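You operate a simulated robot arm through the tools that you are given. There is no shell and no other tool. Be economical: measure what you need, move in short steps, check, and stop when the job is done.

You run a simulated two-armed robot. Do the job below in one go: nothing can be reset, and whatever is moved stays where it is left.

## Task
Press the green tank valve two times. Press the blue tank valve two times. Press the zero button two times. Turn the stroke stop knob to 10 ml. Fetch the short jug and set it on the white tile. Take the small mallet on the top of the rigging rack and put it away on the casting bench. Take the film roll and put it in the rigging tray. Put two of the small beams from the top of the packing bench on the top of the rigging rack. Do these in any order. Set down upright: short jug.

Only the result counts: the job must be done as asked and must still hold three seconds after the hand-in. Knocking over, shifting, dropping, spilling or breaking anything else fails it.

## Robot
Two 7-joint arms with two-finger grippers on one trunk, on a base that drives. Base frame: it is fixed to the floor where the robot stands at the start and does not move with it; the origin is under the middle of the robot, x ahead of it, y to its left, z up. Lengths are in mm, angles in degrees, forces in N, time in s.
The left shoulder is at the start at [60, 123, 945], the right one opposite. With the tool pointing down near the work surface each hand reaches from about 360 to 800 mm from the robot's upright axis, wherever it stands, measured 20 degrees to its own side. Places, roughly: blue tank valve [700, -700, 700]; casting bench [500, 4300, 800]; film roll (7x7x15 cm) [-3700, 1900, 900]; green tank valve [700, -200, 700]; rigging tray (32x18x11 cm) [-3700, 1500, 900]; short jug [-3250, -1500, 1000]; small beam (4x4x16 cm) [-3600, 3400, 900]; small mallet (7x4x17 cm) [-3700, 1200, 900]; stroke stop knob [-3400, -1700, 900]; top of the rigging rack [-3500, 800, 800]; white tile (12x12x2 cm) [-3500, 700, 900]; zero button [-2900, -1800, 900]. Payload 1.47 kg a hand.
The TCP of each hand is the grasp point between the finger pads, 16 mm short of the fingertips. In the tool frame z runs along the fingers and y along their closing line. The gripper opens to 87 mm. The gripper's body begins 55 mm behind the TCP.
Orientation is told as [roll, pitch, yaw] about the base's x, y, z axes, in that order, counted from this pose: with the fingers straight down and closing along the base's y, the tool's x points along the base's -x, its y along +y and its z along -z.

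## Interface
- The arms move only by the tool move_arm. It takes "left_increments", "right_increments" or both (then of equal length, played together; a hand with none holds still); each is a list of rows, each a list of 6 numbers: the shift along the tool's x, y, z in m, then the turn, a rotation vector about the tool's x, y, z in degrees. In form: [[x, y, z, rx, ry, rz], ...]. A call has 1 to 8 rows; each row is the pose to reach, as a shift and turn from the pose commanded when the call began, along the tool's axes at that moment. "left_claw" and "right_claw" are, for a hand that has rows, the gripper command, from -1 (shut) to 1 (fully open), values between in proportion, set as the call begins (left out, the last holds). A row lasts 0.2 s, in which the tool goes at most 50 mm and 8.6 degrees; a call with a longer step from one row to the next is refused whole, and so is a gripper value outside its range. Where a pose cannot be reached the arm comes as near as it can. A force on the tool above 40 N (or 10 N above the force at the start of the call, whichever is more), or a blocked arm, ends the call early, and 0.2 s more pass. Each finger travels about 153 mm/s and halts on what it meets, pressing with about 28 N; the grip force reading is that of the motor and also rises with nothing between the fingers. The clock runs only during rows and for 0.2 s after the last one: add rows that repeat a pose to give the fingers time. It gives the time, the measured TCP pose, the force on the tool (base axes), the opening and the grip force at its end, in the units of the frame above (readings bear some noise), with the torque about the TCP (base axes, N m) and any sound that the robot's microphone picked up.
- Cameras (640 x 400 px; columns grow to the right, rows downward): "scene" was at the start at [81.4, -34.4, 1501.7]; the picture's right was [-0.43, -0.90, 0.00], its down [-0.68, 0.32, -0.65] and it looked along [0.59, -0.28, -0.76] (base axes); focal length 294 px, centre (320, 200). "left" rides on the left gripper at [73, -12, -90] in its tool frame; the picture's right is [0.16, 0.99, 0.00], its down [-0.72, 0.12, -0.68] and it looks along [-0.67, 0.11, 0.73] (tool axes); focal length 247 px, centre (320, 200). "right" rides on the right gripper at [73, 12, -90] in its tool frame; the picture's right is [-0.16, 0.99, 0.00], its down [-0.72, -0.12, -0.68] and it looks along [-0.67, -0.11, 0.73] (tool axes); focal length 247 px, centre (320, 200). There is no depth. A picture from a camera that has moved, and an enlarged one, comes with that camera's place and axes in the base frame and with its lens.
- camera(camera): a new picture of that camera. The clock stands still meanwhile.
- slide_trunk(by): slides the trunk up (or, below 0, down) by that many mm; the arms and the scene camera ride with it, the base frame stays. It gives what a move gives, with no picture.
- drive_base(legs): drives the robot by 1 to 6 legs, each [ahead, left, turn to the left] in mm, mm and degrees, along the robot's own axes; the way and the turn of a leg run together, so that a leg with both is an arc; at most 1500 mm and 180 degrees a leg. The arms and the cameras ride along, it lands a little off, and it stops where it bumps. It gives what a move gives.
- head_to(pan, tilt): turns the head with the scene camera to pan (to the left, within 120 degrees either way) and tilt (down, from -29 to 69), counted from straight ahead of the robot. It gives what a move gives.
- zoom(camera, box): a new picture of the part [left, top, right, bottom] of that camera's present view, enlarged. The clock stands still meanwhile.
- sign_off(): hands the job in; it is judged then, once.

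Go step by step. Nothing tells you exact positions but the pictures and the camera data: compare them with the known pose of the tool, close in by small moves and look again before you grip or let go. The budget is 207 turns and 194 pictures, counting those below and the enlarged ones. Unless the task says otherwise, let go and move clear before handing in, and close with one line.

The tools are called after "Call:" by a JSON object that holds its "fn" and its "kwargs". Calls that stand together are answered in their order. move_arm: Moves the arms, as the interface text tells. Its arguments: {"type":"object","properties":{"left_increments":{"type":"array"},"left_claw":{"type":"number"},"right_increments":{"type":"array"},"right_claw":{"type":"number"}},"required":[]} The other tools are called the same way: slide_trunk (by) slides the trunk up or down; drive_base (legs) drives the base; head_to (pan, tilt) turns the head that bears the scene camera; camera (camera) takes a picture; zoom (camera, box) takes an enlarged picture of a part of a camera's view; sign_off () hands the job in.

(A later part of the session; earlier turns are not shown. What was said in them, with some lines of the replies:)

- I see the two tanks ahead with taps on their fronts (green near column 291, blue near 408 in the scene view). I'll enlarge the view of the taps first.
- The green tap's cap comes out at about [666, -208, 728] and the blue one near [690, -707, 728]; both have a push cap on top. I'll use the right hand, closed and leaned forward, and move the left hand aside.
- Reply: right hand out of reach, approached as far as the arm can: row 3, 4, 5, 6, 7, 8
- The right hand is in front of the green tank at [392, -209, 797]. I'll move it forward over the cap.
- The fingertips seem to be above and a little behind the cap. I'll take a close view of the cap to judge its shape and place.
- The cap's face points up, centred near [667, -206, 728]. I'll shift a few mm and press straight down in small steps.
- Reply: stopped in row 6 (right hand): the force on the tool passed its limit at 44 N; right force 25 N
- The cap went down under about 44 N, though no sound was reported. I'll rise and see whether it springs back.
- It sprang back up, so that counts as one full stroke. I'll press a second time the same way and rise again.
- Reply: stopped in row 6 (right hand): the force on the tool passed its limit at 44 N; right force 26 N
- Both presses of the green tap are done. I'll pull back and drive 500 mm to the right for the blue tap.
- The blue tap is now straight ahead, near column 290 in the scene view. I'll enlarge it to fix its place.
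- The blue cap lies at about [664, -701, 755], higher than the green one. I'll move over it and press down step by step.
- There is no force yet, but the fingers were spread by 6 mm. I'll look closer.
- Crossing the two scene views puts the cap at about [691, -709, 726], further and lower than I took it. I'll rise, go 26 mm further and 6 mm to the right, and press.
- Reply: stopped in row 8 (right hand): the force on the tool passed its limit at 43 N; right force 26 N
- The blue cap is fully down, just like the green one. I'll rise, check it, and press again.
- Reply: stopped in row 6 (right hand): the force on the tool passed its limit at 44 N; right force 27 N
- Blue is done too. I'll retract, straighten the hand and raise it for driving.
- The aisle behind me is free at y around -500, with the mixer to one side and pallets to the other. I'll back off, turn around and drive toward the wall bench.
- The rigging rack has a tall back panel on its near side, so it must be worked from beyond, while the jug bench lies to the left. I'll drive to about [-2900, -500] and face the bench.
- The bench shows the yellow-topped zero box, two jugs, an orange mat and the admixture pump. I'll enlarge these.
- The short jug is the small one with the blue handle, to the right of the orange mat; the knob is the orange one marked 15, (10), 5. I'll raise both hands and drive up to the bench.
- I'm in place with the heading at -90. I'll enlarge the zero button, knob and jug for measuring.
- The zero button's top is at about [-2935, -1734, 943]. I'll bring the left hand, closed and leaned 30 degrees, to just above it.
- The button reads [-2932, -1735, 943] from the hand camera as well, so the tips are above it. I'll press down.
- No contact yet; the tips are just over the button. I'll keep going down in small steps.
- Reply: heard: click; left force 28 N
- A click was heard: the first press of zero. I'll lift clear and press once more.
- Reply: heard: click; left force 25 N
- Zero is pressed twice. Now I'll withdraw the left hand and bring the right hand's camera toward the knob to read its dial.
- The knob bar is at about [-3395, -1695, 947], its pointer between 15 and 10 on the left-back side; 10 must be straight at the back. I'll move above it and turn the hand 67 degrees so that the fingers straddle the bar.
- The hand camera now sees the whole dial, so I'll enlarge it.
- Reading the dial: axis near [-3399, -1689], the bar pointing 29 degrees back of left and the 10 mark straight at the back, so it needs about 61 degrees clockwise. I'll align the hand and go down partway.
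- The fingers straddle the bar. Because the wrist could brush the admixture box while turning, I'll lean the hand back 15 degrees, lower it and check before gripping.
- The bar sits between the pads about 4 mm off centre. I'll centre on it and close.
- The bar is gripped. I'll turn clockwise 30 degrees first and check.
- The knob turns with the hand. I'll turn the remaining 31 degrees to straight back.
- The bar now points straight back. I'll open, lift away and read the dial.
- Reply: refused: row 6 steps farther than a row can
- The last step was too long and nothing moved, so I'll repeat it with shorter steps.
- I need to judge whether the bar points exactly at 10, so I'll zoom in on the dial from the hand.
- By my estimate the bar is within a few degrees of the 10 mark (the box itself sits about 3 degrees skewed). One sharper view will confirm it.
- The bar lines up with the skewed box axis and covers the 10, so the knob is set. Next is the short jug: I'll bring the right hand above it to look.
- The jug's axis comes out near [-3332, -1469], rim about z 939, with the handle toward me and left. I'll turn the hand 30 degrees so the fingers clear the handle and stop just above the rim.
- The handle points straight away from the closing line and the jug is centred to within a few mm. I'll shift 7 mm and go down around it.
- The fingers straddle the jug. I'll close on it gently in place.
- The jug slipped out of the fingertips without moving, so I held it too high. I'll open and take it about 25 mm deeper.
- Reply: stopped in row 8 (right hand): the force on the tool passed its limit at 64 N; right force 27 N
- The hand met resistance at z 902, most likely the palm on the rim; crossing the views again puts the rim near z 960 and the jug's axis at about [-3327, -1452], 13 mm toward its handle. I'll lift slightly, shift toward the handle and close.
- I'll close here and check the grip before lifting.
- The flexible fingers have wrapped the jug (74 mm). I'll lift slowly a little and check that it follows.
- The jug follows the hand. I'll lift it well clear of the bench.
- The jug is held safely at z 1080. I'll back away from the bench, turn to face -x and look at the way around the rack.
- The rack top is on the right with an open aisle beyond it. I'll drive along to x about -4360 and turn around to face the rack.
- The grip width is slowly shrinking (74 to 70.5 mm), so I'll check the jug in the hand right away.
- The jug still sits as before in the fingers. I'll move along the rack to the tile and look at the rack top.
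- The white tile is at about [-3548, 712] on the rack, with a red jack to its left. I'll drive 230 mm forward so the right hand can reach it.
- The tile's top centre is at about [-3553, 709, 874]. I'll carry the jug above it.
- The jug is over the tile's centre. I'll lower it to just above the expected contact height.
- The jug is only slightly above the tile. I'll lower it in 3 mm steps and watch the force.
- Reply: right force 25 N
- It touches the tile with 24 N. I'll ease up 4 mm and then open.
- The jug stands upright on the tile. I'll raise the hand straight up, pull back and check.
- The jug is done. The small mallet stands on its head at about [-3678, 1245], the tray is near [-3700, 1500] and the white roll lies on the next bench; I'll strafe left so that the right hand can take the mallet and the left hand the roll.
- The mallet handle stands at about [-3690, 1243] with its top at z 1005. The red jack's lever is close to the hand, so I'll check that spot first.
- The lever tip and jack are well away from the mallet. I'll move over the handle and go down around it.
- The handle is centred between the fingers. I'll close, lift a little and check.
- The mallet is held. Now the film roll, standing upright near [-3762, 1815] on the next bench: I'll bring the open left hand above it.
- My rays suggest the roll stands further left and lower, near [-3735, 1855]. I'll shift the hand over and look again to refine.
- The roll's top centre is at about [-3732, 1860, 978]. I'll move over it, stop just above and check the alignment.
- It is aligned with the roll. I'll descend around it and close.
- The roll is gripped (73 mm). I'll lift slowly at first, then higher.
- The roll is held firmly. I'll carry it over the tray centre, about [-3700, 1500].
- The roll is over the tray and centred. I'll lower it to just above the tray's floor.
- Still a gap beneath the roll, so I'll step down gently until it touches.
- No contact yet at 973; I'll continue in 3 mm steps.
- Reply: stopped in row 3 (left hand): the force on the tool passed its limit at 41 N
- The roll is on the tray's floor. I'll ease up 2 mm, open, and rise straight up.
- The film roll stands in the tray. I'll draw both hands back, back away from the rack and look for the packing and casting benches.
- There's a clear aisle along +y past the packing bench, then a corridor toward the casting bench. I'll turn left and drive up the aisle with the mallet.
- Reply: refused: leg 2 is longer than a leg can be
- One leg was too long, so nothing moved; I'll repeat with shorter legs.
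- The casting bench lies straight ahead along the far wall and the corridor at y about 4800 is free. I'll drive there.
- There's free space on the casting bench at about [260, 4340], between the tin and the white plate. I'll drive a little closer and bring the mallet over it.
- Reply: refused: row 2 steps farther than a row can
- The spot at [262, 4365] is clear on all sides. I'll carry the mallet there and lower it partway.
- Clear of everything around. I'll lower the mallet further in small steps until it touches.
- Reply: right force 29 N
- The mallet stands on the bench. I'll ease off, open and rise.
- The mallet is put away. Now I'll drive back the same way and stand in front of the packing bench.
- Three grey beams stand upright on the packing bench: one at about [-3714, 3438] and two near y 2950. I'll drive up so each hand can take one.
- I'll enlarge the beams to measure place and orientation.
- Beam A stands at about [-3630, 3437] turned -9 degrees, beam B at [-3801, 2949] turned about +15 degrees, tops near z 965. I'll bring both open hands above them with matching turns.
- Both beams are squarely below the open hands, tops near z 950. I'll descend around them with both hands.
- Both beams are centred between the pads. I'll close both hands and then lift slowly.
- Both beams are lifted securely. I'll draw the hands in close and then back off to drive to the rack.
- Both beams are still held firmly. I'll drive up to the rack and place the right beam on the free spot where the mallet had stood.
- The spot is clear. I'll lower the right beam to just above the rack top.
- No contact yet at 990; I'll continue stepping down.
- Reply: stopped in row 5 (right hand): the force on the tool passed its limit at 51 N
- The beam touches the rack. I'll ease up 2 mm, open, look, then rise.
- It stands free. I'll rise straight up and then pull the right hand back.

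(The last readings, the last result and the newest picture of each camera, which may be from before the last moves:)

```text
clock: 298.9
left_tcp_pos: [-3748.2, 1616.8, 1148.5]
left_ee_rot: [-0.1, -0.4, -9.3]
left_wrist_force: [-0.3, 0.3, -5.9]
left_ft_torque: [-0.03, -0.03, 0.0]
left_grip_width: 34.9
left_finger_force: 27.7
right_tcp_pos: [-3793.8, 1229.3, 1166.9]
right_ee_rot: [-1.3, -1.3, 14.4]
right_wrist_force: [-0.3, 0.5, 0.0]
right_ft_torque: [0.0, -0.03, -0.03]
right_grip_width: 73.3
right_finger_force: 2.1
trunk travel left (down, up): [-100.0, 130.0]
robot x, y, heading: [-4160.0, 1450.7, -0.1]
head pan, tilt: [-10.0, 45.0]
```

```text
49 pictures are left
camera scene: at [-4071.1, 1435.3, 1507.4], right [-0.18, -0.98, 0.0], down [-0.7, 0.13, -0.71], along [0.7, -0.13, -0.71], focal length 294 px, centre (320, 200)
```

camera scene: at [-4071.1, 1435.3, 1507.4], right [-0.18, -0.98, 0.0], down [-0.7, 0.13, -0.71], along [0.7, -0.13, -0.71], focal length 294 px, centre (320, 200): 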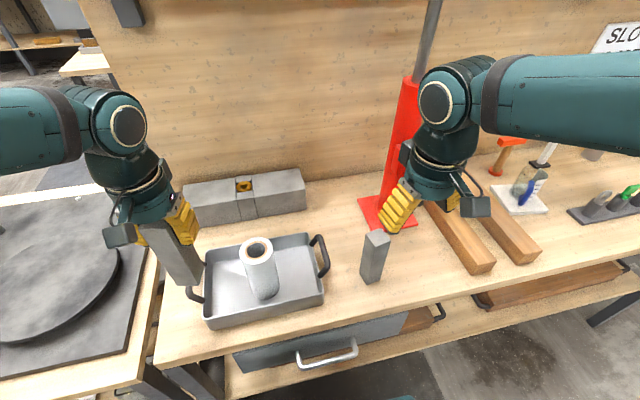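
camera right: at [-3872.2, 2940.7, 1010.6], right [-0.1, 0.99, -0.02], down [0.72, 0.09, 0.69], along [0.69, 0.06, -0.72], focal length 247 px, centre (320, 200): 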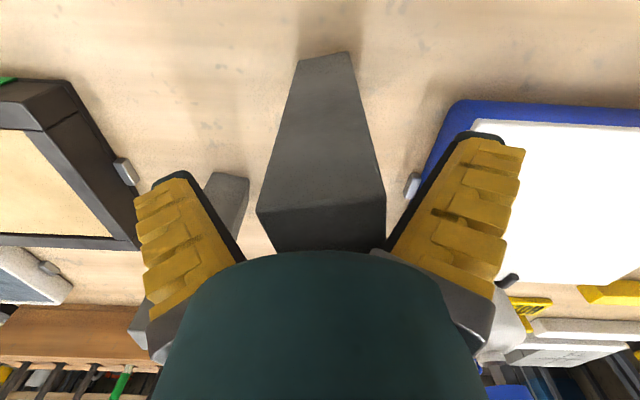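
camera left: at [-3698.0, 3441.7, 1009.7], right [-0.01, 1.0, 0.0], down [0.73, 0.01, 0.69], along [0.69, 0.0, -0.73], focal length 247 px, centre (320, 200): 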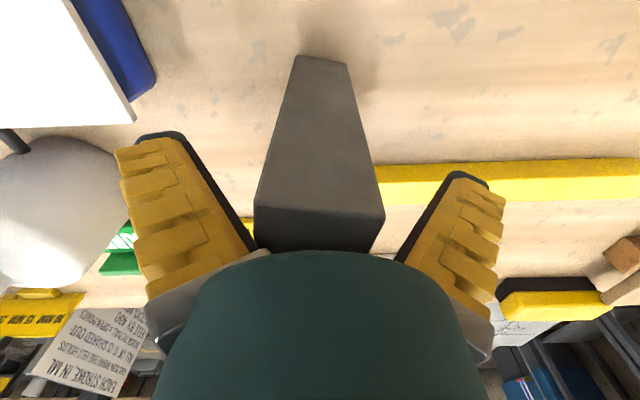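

Beam one stands on the rack at [-3711, 1245]. For the second, I'll raise the left hand, back off, strafe right and come in so that it goes to about [-3755, 1130].

Call:
{"fn": "move_arm", "kwargs": {"left_increments": [[0, 0, -0.03, 0, 0, 0], [0, 0, -0.06, 0, 0, 0]]}}

Call:
{"fn": "drive_base", "kwargs": {"legs": [[-160, 0, 0], [0, -486, 0.2], [153, 0, 0]]}}

Call:
{"fn": "head_to", "kwargs": {"pan": 12, "tilt": 45}}

Call:
{"fn": "camera", "kwargs": {"camera": "scene"}}

Call:
{"fn": "camera", "kwargs": {"camera": "left"}}

```text
clock: 299.5
left_tcp_pos: [-3746.7, 1615.3, 1207.5]
left_ee_rot: [-0.1, -0.5, -9.2]
left_wrist_force: [-0.4, -0.6, -4.6]
left_ft_torque: [-0.02, 0.0, 0.0]
left_grip_width: 34.8
left_finger_force: 28.1
right_tcp_pos: [-3793.8, 1228.9, 1166.4]
right_ee_rot: [-1.2, -1.2, 14.3]
right_wrist_force: [-0.2, -0.4, -0.8]
right_ft_torque: [0.0, 0.02, 0.0]
right_grip_width: 73.1
right_finger_force: 2.4
trunk travel left (down, up): [-100.0, 130.0]
robot x, y, heading: [-4164.0, 1448.4, -0.7]
head pan, tilt: [-10.0, 45.0]
```

```text
clock: 306.3
left_tcp_pos: [-3759.7, 1133.6, 1206.8]
left_ee_rot: [-0.2, -0.5, -8.5]
left_wrist_force: [0.7, -0.4, -5.6]
left_ft_torque: [-0.02, 0.02, 0.02]
left_grip_width: 34.8
left_finger_force: 29.0
right_tcp_pos: [-3799.0, 747.2, 1165.5]
right_ee_rot: [-1.1, -1.0, 15.0]
right_wrist_force: [0.2, 1.0, -0.1]
right_ft_torque: [0.03, 0.02, -0.01]
right_grip_width: 73.1
right_finger_force: 2.2
trunk travel left (down, up): [-100.0, 130.0]
robot x, y, heading: [-4172.0, 960.2, 0.4]
head pan, tilt: [-10.0, 45.0]
```

```text
clock: 307.2
left_tcp_pos: [-3760.6, 1133.4, 1207.5]
left_ee_rot: [-0.2, -0.6, -8.5]
left_wrist_force: [0.1, -0.1, -5.0]
left_ft_torque: [0.0, -0.05, 0.0]
left_grip_width: 34.7
left_finger_force: 27.9
right_tcp_pos: [-3798.3, 746.0, 1167.5]
right_ee_rot: [-1.2, -1.2, 15.1]
right_wrist_force: [-0.4, 0.5, 0.0]
right_ft_torque: [-0.04, 0.0, 0.0]
right_grip_width: 72.9
right_finger_force: 2.4
trunk travel left (down, up): [-100.0, 130.0]
robot x, y, heading: [-4170.5, 962.7, 0.7]
head pan, tilt: [12.0, 45.0]
```

```text
48 pictures are left
camera scene: at [-4080.9, 979.5, 1507.3], right [0.21, -0.98, 0.0], down [-0.69, -0.15, -0.71], along [0.69, 0.15, -0.71], focal length 294 px, centre (320, 200)
```

scene: 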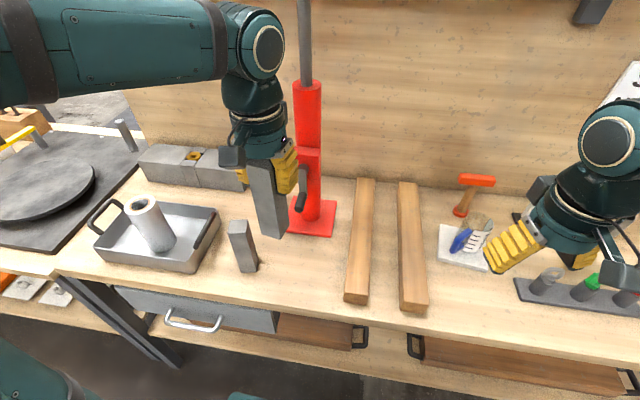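

```text
47 pictures are left
camera left: at [-3834.7, 1133.7, 1296.8], right [-0.01, 1.0, 0.0], down [0.73, 0.01, 0.69], along [0.69, 0.01, -0.73], focal length 247 px, centre (320, 200)
```

left: 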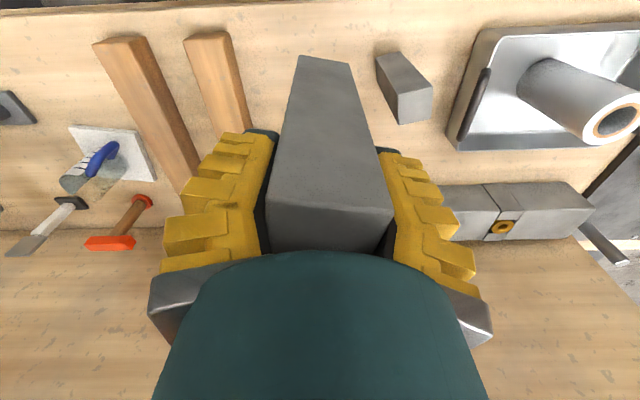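

The spot between the first beam and the long timber is clear. I'll lower the second beam to just above the rack.

Call:
{"fn": "move_arm", "kwargs": {"left_increments": [[0, 0, 0.04, 0, 0, 0], [0, 0, 0.085, 0, 0, 0], [0, 0, 0.13, 0, 0, 0], [0, 0, 0.17, 0, 0, 0], [0, 0, 0.2, 0, 0, 0], [0, 0, 0.22, 0, 0, 0], [0, 0, 0.22, 0, 0, 0]]}}

Call:
{"fn": "zoom", "kwargs": {"camera": "scene", "box": [200, 150, 380, 320]}}

```text
clock: 308.8
left_tcp_pos: [-3759.3, 1130.5, 987.4]
left_ee_rot: [0.0, -0.4, -8.4]
left_wrist_force: [0.1, -0.6, -5.9]
left_ft_torque: [0.02, -0.03, 0.0]
left_grip_width: 34.9
left_finger_force: 28.5
right_tcp_pos: [-3799.8, 746.2, 1167.5]
right_ee_rot: [-1.2, -1.2, 15.1]
right_wrist_force: [0.4, 0.3, -0.3]
right_ft_torque: [-0.01, 0.0, 0.0]
right_grip_width: 73.1
right_finger_force: 2.6
trunk travel left (down, up): [-100.0, 130.0]
robot x, y, heading: [-4175.8, 964.8, 0.4]
head pan, tilt: [12.0, 45.0]
```

```text
2.35 times, centred on (290, 235) of scene
camera zoom: at [-4081.3, 979.7, 1507.4], right [0.22, -0.98, 0.0], down [-0.69, -0.15, -0.71], along [0.69, 0.15, -0.71], focal length 692 px, centre (391, 118)
```

zoom: 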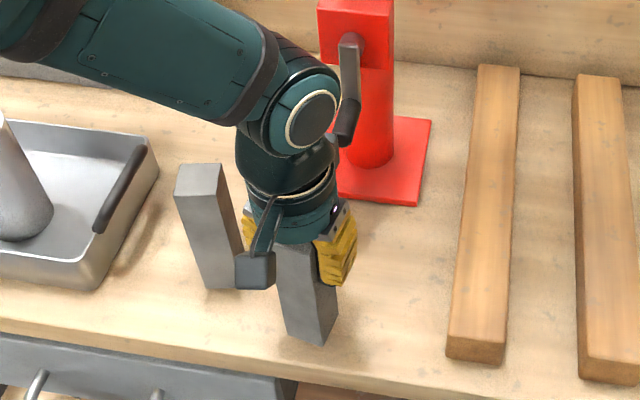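

There is about 45 mm between this hand and beam one, which is enough. I'll step down until it touches.

Call:
{"fn": "move_arm", "kwargs": {"left_increments": [[0, 0, 0.005, 0, 0, 0], [0, 0, 0.01, 0, 0, 0], [0, 0, 0.014, 0, 0, 0], [0, 0, 0.017, 0, 0, 0], [0, 0, 0.02, 0, 0, 0], [0, 0, 0.023, 0, 0, 0]]}}

```text
clock: 310.2
left_tcp_pos: [-3759.0, 1131.3, 968.3]
left_ee_rot: [-0.2, -0.9, -8.4]
left_wrist_force: [-6.7, -2.5, 20.5]
left_ft_torque: [0.27, 0.63, 0.13]
left_grip_width: 41.0
left_finger_force: 28.0
right_tcp_pos: [-3801.8, 745.9, 1168.3]
right_ee_rot: [-1.2, -1.3, 15.1]
right_wrist_force: [0.2, 0.1, 0.9]
right_ft_torque: [-0.01, 0.0, 0.03]
right_grip_width: 73.1
right_finger_force: 1.9
trunk travel left (down, up): [-100.0, 130.0]
robot x, y, heading: [-4172.8, 961.5, 0.5]
head pan, tilt: [12.0, 45.0]
stopped in row 6 (left hand): the force on the tool passed its limit at 47 N (the readings are from after the stop); the commanded pose is now the measured one
```

Call:
{"fn": "move_arm", "kwargs": {"left_increments": [[0, 0, -0.002, 0, 0, 0], [0, 0, -0.002, 0, 0, 0]]}}

Call:
{"fn": "move_arm", "kwargs": {"left_increments": [[0, 0, 0, 0, 0, 0], [0, 0, 0, 0, 0, 0], [0, 0, 0, 0, 0, 0]], "left_claw": 0.4}}

Call:
{"fn": "zoom", "kwargs": {"camera": "scene", "box": [200, 150, 380, 320]}}

```text
clock: 310.8
left_tcp_pos: [-3757.4, 1130.7, 968.9]
left_ee_rot: [-0.2, -0.9, -8.5]
left_wrist_force: [-6.3, -3.6, 10.0]
left_ft_torque: [-0.18, 0.45, 0.04]
left_grip_width: 39.4
left_finger_force: 28.0
right_tcp_pos: [-3800.6, 744.7, 1166.6]
right_ee_rot: [-1.1, -1.3, 15.1]
right_wrist_force: [-0.1, -0.1, 0.0]
right_ft_torque: [-0.02, 0.01, 0.0]
right_grip_width: 72.9
right_finger_force: 2.4
trunk travel left (down, up): [-100.0, 130.0]
robot x, y, heading: [-4169.0, 963.7, 0.6]
head pan, tilt: [12.0, 45.0]
```

```text
clock: 311.6
left_tcp_pos: [-3756.1, 1131.3, 968.6]
left_ee_rot: [-0.2, -0.8, -8.4]
left_wrist_force: [-0.2, 0.1, 0.1]
left_ft_torque: [0.02, -0.02, 0.03]
left_grip_width: 65.5
left_finger_force: 3.7
right_tcp_pos: [-3799.2, 745.2, 1167.8]
right_ee_rot: [-1.2, -1.1, 15.2]
right_wrist_force: [0.5, 0.6, 0.0]
right_ft_torque: [0.03, 0.02, -0.01]
right_grip_width: 73.2
right_finger_force: 2.5
trunk travel left (down, up): [-100.0, 130.0]
robot x, y, heading: [-4173.9, 961.0, 0.1]
head pan, tilt: [12.0, 45.0]
```

```text
2.35 times, centred on (290, 235) of scene
camera zoom: at [-4081.4, 979.3, 1507.4], right [0.21, -0.98, 0.0], down [-0.69, -0.15, -0.71], along [0.69, 0.15, -0.71], focal length 692 px, centre (391, 118)
```

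zoom: 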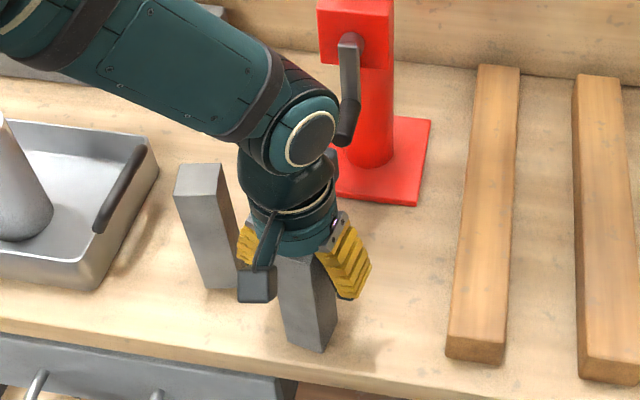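

The second beam stands free. I'll rise straight up, pull back and check everything on the rack.

Call:
{"fn": "move_arm", "kwargs": {"left_increments": [[0, 0, -0.025, 0, 0, 0], [0, 0, -0.06, 0, 0, 0], [0, 0, -0.1, 0, 0, 0], [0, 0, -0.14, 0, 0, 0], [0, 0, -0.18, 0, 0, 0], [0.03, 0, -0.2, 0, 0, 0]]}}

Call:
{"fn": "drive_base", "kwargs": {"legs": [[-300, 0, 0]]}}

Call:
{"fn": "head_to", "kwargs": {"pan": 5, "tilt": 35}}

Call:
{"fn": "camera", "kwargs": {"camera": "scene"}}

```text
clock: 313.0
left_tcp_pos: [-3793.3, 1137.5, 1169.7]
left_ee_rot: [-0.3, -1.0, -8.4]
left_wrist_force: [-1.0, -0.6, 0.3]
left_ft_torque: [-0.01, 0.0, -0.01]
left_grip_width: 65.6
left_finger_force: 2.8
right_tcp_pos: [-3800.5, 746.8, 1167.7]
right_ee_rot: [-1.2, -1.2, 15.0]
right_wrist_force: [-0.7, 0.3, 0.4]
right_ft_torque: [0.0, -0.01, 0.0]
right_grip_width: 72.9
right_finger_force: 2.3
trunk travel left (down, up): [-100.0, 130.0]
robot x, y, heading: [-4169.3, 963.1, 0.3]
head pan, tilt: [12.0, 45.0]
```

```text
clock: 315.0
left_tcp_pos: [-4091.5, 1135.2, 1168.7]
left_ee_rot: [-0.2, -0.8, -8.5]
left_wrist_force: [-0.6, -0.5, -0.1]
left_ft_torque: [0.0, -0.07, -0.03]
left_grip_width: 65.5
left_finger_force: 3.6
right_tcp_pos: [-4101.2, 742.8, 1166.6]
right_ee_rot: [-1.3, -1.2, 15.1]
right_wrist_force: [1.0, 0.7, -0.1]
right_ft_torque: [-0.04, -0.06, 0.01]
right_grip_width: 73.1
right_finger_force: 1.8
trunk travel left (down, up): [-100.0, 130.0]
robot x, y, heading: [-4472.6, 961.2, 0.2]
head pan, tilt: [12.0, 45.0]
```

```text
clock: 315.8
left_tcp_pos: [-4091.3, 1134.3, 1168.2]
left_ee_rot: [-0.2, -0.8, -8.5]
left_wrist_force: [-0.4, 0.0, 0.1]
left_ft_torque: [0.0, 0.01, 0.02]
left_grip_width: 65.3
left_finger_force: 3.8
right_tcp_pos: [-4100.4, 743.6, 1166.7]
right_ee_rot: [-1.2, -1.3, 15.0]
right_wrist_force: [0.5, -0.6, -0.4]
right_ft_torque: [0.0, 0.0, 0.01]
right_grip_width: 73.0
right_finger_force: 2.1
trunk travel left (down, up): [-100.0, 130.0]
robot x, y, heading: [-4471.5, 959.4, 0.1]
head pan, tilt: [5.0, 35.0]
```

```text
44 pictures are left
camera scene: at [-4373.4, 968.2, 1522.1], right [0.09, -1.0, 0.0], down [-0.57, -0.05, -0.82], along [0.82, 0.08, -0.57], focal length 294 px, centre (320, 200)
```

scene: 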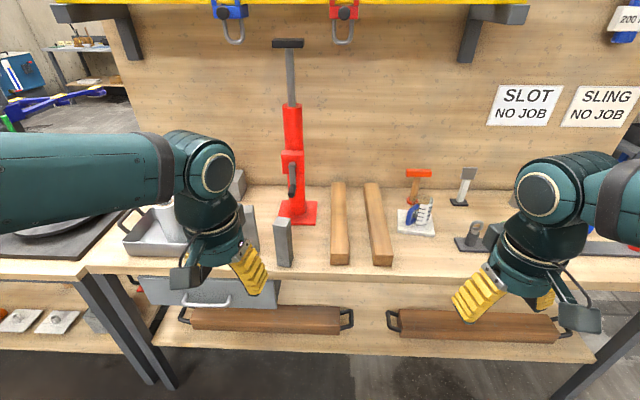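

Beam two, the jug on its tile and the timbers look right; beam one is hidden behind my hand. I'll shift aside for a clear view.

Call:
{"fn": "drive_base", "kwargs": {"legs": [[0, -250, 0]]}}

Call:
{"fn": "camera", "kwargs": {"camera": "scene"}}

Call:
{"fn": "zoom", "kwargs": {"camera": "scene", "box": [60, 150, 340, 320]}}

```text
clock: 318.6
left_tcp_pos: [-4090.4, 887.4, 1168.5]
left_ee_rot: [-0.2, -0.8, -8.5]
left_wrist_force: [-1.0, -0.9, 0.1]
left_ft_torque: [0.02, 0.01, 0.0]
left_grip_width: 65.4
left_finger_force: 3.3
right_tcp_pos: [-4099.4, 495.1, 1166.5]
right_ee_rot: [-1.1, -1.2, 15.1]
right_wrist_force: [0.6, 0.3, 0.4]
right_ft_torque: [0.02, -0.02, 0.0]
right_grip_width: 72.9
right_finger_force: 2.2
trunk travel left (down, up): [-100.0, 130.0]
robot x, y, heading: [-4469.6, 710.6, 0.3]
head pan, tilt: [5.0, 35.0]
```

```text
43 pictures are left
camera scene: at [-4372.2, 719.2, 1522.2], right [0.09, -1.0, 0.0], down [-0.57, -0.05, -0.82], along [0.82, 0.08, -0.57], focal length 294 px, centre (320, 200)
```

scene: 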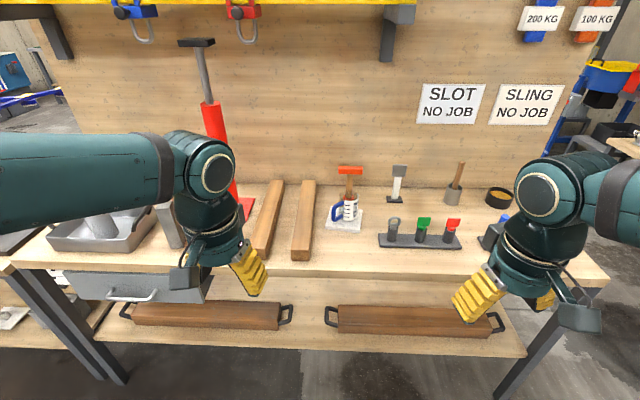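

```text
2.29 times, centred on (200, 235) of scene
camera zoom: at [-4372.2, 719.2, 1522.2], right [0.09, -1.0, 0.0], down [-0.57, -0.05, -0.82], along [0.82, 0.08, -0.57], focal length 672 px, centre (594, 120)
```

zoom: 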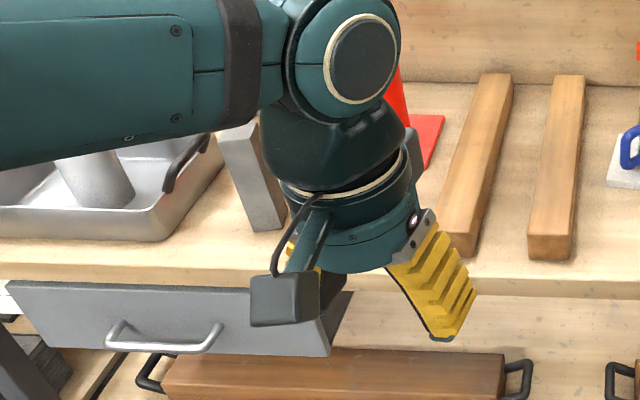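

Both beams, the jug, the roll and the rest of the rack are standing as placed, and the hands are clear. I'm handing in.

Call:
{"fn": "sign_off", "kwargs": {}}

```text
The job is handed in.
```

I finished every part of the job and handed it in; no result has come back yet. The zero button clicked on both presses. The valves made no sound, but each cap went fully down and sprang back both times.
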